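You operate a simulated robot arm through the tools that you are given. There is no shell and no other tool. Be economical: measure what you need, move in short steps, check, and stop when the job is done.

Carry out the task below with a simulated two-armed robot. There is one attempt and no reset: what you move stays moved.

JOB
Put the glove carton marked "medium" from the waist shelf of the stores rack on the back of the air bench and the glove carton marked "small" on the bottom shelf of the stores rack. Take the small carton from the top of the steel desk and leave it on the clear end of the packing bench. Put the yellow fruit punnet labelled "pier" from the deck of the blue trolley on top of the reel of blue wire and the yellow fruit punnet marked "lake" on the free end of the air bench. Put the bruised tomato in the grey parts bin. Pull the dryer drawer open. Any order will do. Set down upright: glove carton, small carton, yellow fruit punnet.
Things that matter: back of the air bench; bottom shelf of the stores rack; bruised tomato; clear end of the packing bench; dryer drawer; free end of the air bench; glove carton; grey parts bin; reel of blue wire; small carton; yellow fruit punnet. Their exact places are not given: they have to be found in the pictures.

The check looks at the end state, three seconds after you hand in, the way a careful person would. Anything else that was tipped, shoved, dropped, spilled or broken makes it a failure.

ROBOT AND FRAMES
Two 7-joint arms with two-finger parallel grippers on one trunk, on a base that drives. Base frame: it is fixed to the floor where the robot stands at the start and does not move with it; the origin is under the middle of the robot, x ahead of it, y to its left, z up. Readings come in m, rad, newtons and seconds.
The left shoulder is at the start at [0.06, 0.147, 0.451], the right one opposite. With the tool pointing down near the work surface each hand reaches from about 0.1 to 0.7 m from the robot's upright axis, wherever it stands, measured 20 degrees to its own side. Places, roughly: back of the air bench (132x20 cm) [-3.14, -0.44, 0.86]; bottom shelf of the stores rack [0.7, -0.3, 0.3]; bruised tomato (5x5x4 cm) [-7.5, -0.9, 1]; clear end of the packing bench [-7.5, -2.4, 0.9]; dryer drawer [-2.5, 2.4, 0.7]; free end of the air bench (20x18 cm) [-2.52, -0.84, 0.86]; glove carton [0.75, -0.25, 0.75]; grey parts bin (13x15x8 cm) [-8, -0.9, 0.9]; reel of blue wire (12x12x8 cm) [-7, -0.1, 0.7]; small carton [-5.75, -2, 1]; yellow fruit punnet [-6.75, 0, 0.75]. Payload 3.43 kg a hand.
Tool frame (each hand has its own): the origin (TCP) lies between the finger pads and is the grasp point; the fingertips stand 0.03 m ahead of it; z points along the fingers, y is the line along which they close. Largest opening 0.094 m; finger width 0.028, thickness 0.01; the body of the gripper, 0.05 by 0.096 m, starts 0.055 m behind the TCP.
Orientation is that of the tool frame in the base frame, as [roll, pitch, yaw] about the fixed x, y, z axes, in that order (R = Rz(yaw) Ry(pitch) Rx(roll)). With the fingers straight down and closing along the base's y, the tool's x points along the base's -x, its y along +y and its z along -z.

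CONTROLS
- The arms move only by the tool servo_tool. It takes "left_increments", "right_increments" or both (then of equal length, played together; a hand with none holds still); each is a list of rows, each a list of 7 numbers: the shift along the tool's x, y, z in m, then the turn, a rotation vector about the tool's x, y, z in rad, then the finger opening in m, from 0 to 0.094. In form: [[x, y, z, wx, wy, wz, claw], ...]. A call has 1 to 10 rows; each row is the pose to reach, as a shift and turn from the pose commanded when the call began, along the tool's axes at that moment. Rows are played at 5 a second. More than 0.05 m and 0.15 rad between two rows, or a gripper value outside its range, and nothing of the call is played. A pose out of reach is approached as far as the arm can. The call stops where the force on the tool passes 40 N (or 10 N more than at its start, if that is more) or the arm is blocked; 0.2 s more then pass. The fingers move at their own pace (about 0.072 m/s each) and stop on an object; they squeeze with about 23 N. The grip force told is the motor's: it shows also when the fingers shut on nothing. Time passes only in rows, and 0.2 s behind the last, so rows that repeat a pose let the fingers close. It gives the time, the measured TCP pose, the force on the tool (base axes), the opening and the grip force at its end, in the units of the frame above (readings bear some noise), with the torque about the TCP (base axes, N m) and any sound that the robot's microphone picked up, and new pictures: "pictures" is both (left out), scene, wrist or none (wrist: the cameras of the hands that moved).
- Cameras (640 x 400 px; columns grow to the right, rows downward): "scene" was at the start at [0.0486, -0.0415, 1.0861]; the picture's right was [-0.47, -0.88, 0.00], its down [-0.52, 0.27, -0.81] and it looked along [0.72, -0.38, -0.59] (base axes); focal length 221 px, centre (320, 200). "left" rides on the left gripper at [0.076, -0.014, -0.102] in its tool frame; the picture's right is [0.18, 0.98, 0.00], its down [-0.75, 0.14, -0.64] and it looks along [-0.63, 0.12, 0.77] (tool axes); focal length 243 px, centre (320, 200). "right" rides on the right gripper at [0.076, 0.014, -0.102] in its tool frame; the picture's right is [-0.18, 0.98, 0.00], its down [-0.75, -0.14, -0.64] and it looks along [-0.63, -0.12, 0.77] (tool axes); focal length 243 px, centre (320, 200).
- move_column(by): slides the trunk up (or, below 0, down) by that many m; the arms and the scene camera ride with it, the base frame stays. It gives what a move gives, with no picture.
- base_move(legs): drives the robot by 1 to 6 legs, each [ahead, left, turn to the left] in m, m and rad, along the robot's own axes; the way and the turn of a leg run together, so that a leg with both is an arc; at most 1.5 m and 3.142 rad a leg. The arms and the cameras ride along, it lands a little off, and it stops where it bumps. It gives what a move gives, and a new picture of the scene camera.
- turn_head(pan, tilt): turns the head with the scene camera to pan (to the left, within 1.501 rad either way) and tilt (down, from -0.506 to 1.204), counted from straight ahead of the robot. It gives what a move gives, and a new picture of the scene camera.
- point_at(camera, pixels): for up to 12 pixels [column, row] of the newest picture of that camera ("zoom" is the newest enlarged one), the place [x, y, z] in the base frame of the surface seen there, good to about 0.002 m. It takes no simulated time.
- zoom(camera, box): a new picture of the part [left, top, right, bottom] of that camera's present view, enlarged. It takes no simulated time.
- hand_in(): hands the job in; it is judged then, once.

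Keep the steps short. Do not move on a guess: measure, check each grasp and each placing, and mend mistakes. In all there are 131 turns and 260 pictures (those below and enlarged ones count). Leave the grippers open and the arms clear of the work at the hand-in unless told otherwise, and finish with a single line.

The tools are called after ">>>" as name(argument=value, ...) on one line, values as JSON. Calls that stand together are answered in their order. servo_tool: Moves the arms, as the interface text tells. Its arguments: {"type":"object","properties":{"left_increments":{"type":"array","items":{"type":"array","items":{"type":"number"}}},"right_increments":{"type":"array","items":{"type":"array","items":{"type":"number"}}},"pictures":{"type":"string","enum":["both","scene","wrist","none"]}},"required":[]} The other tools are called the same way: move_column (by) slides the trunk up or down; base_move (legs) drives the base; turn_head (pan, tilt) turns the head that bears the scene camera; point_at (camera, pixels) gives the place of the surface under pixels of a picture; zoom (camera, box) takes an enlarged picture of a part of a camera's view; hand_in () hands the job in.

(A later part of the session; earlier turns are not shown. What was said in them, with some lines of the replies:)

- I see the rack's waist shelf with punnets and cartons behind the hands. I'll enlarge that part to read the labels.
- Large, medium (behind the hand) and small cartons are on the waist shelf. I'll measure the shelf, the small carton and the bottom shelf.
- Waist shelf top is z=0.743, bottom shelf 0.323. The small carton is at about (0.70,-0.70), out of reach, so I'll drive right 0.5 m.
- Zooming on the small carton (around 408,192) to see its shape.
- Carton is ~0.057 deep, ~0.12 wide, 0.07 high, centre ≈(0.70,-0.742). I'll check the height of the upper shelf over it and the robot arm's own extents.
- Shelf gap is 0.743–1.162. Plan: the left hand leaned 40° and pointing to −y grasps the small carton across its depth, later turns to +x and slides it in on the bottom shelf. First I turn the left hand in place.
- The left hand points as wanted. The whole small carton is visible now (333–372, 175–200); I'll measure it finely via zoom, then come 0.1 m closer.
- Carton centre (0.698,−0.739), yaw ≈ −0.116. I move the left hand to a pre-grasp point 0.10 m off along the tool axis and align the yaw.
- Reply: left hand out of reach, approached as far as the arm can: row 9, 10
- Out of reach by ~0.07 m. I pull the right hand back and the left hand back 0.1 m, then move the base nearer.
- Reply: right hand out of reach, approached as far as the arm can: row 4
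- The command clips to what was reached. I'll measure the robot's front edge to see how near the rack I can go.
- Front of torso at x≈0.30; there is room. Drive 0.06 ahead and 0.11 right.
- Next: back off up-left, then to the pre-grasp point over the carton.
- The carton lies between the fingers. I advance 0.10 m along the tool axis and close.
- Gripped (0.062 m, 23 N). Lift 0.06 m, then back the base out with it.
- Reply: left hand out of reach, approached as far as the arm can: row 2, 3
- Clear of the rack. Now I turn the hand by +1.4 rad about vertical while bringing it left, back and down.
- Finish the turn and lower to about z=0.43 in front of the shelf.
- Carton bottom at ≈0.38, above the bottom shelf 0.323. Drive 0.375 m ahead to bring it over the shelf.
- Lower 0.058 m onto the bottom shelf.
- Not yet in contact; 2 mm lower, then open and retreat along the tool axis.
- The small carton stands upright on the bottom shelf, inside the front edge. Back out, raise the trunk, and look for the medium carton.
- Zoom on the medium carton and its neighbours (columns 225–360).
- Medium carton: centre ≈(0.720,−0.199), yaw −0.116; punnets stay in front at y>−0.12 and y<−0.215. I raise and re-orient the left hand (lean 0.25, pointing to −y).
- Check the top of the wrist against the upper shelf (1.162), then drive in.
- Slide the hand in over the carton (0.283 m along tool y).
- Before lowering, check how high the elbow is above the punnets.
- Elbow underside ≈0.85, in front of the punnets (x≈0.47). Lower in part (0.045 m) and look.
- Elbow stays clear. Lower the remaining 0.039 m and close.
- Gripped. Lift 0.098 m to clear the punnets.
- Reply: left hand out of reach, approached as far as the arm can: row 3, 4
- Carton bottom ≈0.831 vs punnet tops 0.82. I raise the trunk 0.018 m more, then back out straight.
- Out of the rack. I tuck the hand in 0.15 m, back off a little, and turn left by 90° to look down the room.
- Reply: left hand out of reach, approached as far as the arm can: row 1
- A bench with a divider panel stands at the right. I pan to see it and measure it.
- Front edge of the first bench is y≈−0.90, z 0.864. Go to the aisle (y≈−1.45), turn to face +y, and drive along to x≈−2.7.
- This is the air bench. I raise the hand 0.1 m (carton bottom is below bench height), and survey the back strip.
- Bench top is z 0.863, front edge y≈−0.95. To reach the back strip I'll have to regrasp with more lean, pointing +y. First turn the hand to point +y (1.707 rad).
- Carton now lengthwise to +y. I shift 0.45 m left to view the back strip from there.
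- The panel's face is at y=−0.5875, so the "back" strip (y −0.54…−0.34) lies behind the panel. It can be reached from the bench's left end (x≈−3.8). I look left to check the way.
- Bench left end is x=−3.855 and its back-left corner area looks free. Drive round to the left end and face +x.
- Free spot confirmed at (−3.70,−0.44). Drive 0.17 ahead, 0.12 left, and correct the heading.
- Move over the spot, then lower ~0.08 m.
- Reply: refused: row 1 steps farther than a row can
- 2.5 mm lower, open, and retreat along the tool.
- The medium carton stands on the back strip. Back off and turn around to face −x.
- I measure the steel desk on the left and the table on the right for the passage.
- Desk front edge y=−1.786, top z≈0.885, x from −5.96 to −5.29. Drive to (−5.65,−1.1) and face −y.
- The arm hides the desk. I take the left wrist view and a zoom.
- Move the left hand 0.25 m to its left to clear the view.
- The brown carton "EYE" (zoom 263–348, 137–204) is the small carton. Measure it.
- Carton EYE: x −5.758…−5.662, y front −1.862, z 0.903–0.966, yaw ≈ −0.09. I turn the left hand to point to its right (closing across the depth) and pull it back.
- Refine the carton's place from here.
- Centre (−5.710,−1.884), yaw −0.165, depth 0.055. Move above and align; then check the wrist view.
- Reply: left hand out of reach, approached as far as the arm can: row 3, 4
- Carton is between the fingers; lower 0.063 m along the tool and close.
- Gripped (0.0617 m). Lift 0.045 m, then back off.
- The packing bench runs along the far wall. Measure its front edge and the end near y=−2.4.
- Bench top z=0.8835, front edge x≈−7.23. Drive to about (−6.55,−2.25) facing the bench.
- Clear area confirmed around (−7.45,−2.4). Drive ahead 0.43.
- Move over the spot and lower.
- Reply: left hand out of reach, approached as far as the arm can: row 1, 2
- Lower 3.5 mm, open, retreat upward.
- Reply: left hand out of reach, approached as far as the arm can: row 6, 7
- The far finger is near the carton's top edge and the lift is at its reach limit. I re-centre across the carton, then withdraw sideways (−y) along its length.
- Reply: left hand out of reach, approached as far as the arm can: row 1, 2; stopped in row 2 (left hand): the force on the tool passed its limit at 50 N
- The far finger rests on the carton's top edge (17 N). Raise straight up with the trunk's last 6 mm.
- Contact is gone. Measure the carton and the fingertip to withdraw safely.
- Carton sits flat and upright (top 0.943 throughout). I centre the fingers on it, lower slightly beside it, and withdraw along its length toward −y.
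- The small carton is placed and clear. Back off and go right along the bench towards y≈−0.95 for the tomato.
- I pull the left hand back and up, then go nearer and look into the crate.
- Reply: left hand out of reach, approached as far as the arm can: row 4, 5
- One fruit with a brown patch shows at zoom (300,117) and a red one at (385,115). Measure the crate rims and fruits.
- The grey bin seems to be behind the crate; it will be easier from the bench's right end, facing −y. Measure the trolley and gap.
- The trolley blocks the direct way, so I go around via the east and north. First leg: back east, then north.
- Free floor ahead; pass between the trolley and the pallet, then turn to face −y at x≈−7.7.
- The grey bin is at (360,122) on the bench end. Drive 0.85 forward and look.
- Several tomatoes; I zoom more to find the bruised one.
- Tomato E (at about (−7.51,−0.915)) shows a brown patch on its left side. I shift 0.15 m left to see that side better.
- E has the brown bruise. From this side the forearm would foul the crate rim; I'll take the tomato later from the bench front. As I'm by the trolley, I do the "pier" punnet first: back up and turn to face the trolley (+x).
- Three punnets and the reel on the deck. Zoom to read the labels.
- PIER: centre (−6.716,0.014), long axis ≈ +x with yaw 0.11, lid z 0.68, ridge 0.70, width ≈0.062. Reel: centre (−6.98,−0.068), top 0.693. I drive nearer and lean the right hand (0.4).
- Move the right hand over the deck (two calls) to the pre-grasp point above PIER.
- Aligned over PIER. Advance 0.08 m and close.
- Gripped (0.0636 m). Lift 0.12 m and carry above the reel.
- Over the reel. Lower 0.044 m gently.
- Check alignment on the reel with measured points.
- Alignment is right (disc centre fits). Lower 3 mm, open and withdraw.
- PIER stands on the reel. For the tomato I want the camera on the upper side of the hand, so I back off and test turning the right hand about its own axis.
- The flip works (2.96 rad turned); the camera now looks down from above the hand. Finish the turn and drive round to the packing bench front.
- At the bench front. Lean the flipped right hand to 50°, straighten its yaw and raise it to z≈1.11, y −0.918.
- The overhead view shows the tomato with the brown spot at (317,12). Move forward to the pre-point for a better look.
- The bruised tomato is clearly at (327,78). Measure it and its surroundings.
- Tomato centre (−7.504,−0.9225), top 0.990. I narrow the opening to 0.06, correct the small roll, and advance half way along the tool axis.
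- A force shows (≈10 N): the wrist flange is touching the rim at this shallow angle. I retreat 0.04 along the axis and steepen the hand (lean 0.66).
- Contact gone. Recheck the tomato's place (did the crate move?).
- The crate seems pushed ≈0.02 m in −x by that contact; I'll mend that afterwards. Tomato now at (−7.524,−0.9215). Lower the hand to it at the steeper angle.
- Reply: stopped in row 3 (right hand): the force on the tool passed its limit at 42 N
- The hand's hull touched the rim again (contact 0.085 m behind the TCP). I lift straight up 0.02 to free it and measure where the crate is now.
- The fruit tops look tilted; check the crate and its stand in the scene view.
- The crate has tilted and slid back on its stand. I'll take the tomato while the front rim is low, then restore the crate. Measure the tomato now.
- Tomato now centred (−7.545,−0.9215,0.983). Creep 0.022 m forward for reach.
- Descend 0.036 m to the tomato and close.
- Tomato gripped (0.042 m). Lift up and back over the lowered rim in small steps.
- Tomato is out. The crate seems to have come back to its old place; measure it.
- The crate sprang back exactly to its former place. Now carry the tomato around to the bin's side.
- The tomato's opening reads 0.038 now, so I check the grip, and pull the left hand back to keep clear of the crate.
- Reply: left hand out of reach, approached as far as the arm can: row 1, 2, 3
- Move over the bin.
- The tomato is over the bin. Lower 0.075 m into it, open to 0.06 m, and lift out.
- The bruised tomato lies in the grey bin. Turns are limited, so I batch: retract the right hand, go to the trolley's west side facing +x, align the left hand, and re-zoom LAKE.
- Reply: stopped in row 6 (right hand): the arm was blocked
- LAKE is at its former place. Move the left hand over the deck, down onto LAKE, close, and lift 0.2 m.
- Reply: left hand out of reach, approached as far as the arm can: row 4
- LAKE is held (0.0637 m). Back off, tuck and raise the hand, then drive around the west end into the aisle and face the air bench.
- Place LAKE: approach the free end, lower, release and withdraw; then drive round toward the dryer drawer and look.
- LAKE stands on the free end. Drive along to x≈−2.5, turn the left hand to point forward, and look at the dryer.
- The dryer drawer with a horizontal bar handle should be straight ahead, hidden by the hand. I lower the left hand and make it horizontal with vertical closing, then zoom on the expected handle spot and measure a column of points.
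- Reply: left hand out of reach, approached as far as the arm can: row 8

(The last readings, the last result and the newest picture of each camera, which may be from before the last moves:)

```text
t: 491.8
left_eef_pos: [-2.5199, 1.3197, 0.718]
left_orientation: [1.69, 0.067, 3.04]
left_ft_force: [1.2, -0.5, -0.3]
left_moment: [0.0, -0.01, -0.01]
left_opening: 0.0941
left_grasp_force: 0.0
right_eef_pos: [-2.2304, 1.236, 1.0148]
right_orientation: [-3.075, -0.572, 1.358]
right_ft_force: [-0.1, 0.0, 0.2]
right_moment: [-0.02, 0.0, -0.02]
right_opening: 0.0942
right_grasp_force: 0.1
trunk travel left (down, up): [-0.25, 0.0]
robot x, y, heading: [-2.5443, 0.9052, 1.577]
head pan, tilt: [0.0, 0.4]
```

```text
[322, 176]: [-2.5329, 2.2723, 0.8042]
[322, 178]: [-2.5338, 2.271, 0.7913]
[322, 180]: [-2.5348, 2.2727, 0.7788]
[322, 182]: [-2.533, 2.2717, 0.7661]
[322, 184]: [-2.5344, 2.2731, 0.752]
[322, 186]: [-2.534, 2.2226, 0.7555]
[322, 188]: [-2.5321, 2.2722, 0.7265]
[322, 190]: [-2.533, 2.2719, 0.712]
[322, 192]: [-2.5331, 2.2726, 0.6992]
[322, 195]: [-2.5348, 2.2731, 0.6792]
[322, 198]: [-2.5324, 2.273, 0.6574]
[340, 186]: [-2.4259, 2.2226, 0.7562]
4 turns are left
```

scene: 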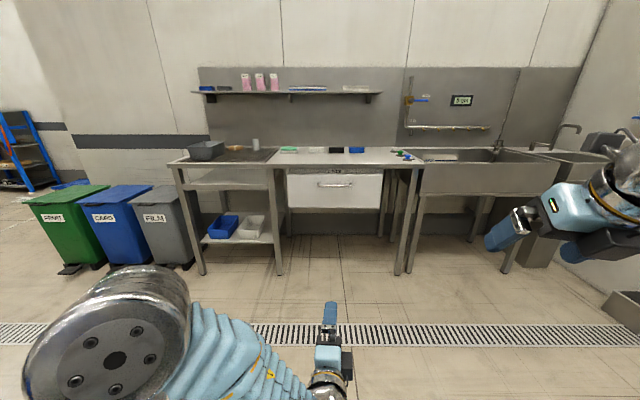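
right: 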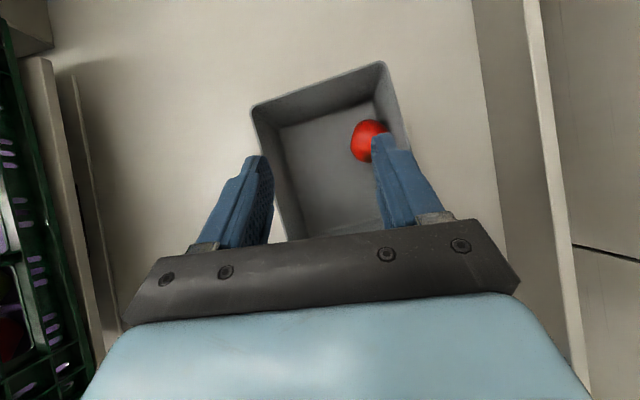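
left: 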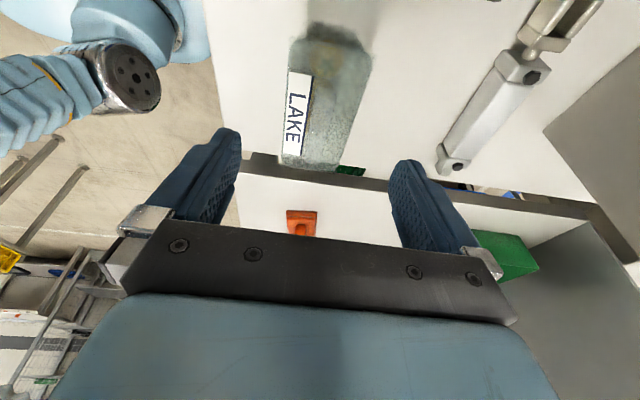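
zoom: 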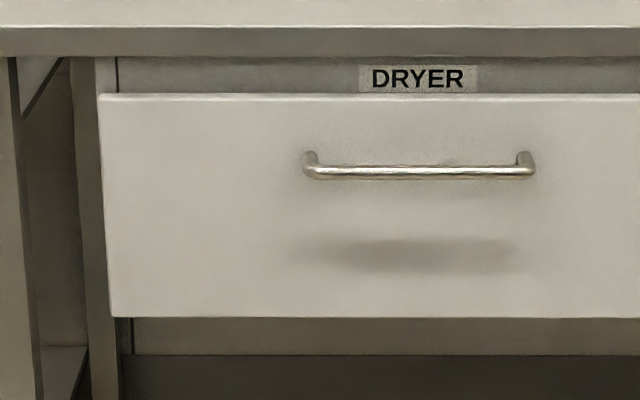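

Handle bar: x −2.56…−2.36, y≈2.223, z≈0.755; drawer face y=2.272. I raise the hand to 0.754, drive up to it, advance, close on the bar, and pull back 0.25 m with the base.

>>> servo_tool(left_increments=[[-0.0012, 0.0179, -0.0021, 0, 0, 0, 0.094], [-0.0024, 0.0357, -0.0043, 0, 0, 0, 0.094]], pictures="none")

>>> base_move(legs=[[0.85, -0.06, 0]])

>>> servo_tool(left_increments=[[0.0025, 0.0032, 0.0247, 0, 0, 0, 0.094], [0.005, 0.0063, 0.0494, 0, 0, 0, 0.094], [0.005, 0.0063, 0.0494, 0, 0, 0, 0.05], [0.005, 0.0063, 0.0494, 0, 0, 0, 0.01], [0.005, 0.0063, 0.0494, 0, 0, 0, 0.0], [0.005, 0.0063, 0.0494, 0, 0, 0, 0.0], [0.005, 0.0063, 0.0494, 0, 0, 0, 0.0]], pictures="both")

>>> base_move(legs=[[-0.25, 0, 0]])

```text
t: 492.4
left_eef_pos: [-2.5207, 1.3202, 0.755]
left_orientation: [1.691, 0.07, 3.038]
left_ft_force: [0.0, 0.0, -0.8]
left_moment: [0.01, -0.01, 0.01]
left_opening: 0.094
left_grasp_force: 0.1
right_eef_pos: [-2.2312, 1.236, 1.0148]
right_orientation: [-3.075, -0.573, 1.358]
right_ft_force: [0.4, -0.3, -0.1]
right_moment: [0.05, -0.02, 0.03]
right_opening: 0.0939
right_grasp_force: 0.1
trunk travel left (down, up): [-0.25, 0.0]
robot x, y, heading: [-2.5424, 0.91, 1.573]
head pan, tilt: [0.0, 0.4]
```

```text
t: 496.9
left_eef_pos: [-2.4726, 2.1734, 0.7555]
left_orientation: [1.688, 0.07, 3.05]
left_ft_force: [0.4, -0.5, -0.1]
left_moment: [-0.01, -0.02, -0.01]
left_opening: 0.0938
left_grasp_force: 0.0
right_eef_pos: [-2.182, 2.0923, 1.0153]
right_orientation: [-3.075, -0.572, 1.368]
right_ft_force: [-0.2, -0.1, -0.2]
right_moment: [0.01, 0.0, -0.01]
right_opening: 0.0939
right_grasp_force: 0.1
trunk travel left (down, up): [-0.25, 0.0]
robot x, y, heading: [-2.494, 1.7629, 1.587]
head pan, tilt: [0.0, 0.4]
```

scene: 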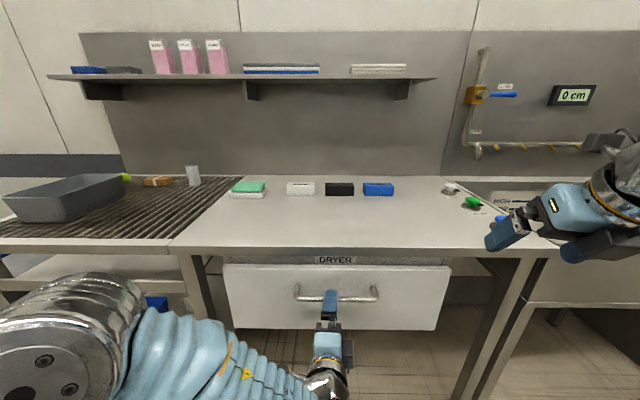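

```text
t: 498.5
left_eef_pos: [-2.4727, 2.2244, 0.7568]
left_orientation: [1.688, 0.071, 3.049]
left_ft_force: [-1.0, 1.1, 10.2]
left_moment: [0.03, 0.86, 0.16]
left_opening: 0.0166
left_grasp_force: 45.0
right_eef_pos: [-2.1821, 2.0928, 1.0164]
right_orientation: [-3.076, -0.573, 1.368]
right_ft_force: [0.6, -0.4, -0.2]
right_moment: [-0.03, 0.03, 0.0]
right_opening: 0.094
right_grasp_force: 0.1
trunk travel left (down, up): [-0.25, 0.0]
robot x, y, heading: [-2.4949, 1.7602, 1.589]
head pan, tilt: [0.0, 0.4]
```

scene: 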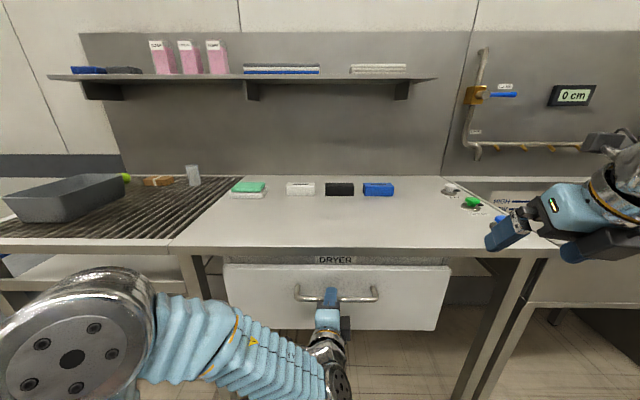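
left: 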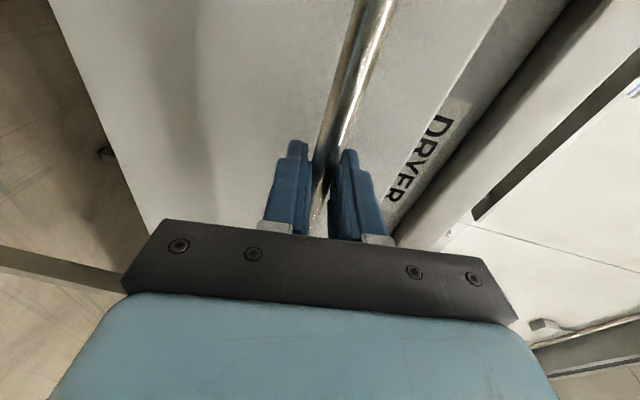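

```text
t: 500.4
left_eef_pos: [-2.4699, 1.9723, 0.7569]
left_orientation: [1.688, 0.072, 3.05]
left_ft_force: [-31.0, -1.6, 16.9]
left_moment: [0.13, 1.23, 0.49]
left_opening: 0.0153
left_grasp_force: 44.8
right_eef_pos: [-2.18, 1.8411, 1.0161]
right_orientation: [-3.078, -0.573, 1.366]
right_ft_force: [0.8, 0.1, -0.7]
right_moment: [-0.02, 0.0, -0.04]
right_opening: 0.094
right_grasp_force: 0.1
trunk travel left (down, up): [-0.25, 0.0]
robot x, y, heading: [-2.4899, 1.5058, 1.584]
head pan, tilt: [0.0, 0.4]
3 turns are left
```

scene: 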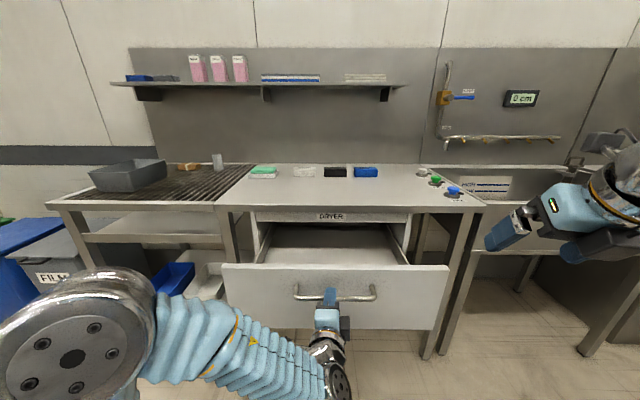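

The drawer is open by 0.25 m. Pull 0.05 m more, open the fingers, and back away to check.

>>> base_move(legs=[[-0.05, 0, 0]])

>>> servo_tool(left_increments=[[0, 0, 0, 0, 0, 0, 0.04], [0, 0, 0, 0, 0, 0, 0.094], [0, 0, 0, 0, 0, 0, 0.094], [0, 0, 0, 0, 0, 0, 0.094]], pictures="none")

>>> base_move(legs=[[-0.3, 0, 0]])

>>> point_at(camera="scene", pixels=[[270, 215], [330, 230], [300, 225], [330, 215]])

```text
t: 501.3
left_eef_pos: [-2.4719, 1.924, 0.755]
left_orientation: [1.689, 0.07, 3.054]
left_ft_force: [-15.3, -1.3, 8.3]
left_moment: [0.13, 1.4, 1.04]
left_opening: 0.0152
left_grasp_force: 45.2
right_eef_pos: [-2.1787, 1.7917, 1.0164]
right_orientation: [-3.076, -0.573, 1.366]
right_ft_force: [-0.7, -0.2, 0.2]
right_moment: [0.04, -0.01, 0.01]
right_opening: 0.0938
right_grasp_force: 0.0
trunk travel left (down, up): [-0.25, 0.0]
robot x, y, heading: [-2.4882, 1.46, 1.588]
head pan, tilt: [0.0, 0.4]
```

scene: 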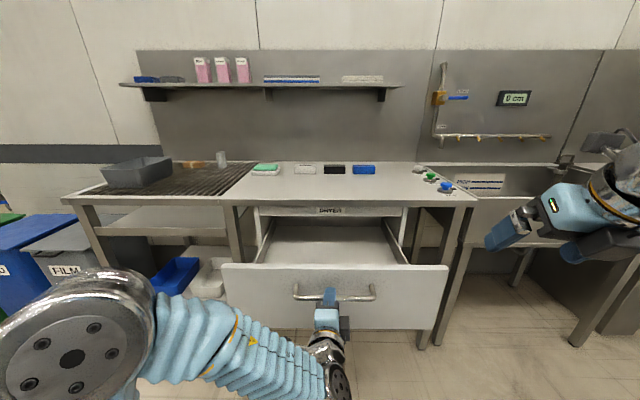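

```text
t: 502.3
left_eef_pos: [-2.4698, 1.9253, 0.7566]
left_orientation: [1.689, 0.07, 3.056]
left_ft_force: [-0.3, 0.2, -0.7]
left_moment: [-0.02, -0.01, -0.01]
left_opening: 0.094
left_grasp_force: 0.1
right_eef_pos: [-2.1778, 1.7932, 1.0154]
right_orientation: [-3.077, -0.572, 1.366]
right_ft_force: [0.0, 0.9, 1.0]
right_moment: [0.01, 0.0, 0.03]
right_opening: 0.0941
right_grasp_force: 0.0
trunk travel left (down, up): [-0.25, 0.0]
robot x, y, heading: [-2.4875, 1.4616, 1.588]
head pan, tilt: [0.0, 0.4]
```

```text
t: 504.3
left_eef_pos: [-2.4677, 1.6275, 0.7557]
left_orientation: [1.688, 0.071, 3.058]
left_ft_force: [0.4, 0.2, -0.3]
left_moment: [0.01, -0.01, -0.03]
left_opening: 0.0939
left_grasp_force: 0.0
right_eef_pos: [-2.1743, 1.4963, 1.0146]
right_orientation: [-3.074, -0.572, 1.367]
right_ft_force: [-0.2, 0.1, 0.3]
right_moment: [0.01, 0.03, 0.04]
right_opening: 0.0942
right_grasp_force: 0.1
trunk travel left (down, up): [-0.25, 0.0]
robot x, y, heading: [-2.4829, 1.1661, 1.586]
head pan, tilt: [0.0, 0.4]
```

scene: 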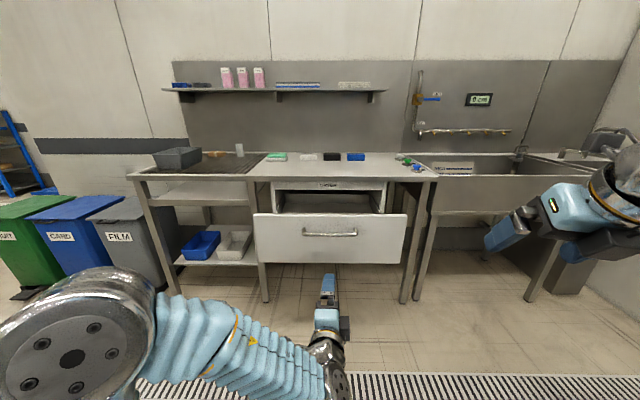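

```text
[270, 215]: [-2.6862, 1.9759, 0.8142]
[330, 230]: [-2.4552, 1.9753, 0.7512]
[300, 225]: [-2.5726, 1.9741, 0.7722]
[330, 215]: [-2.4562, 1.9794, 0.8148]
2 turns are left
```

The drawer face now stands at y≈1.975 (it was 2.272), so it is open by 0.30 m and stays open. Both grippers are open and the arms are clear, so I hand in.

>>> hand_in()

```text
The job is handed in.
```

The job is handed in: all seven steps are done, though the green fruit crate got pushed while I took the tomato; it measured back in its place afterwards, and the check's verdict isn't known yet.
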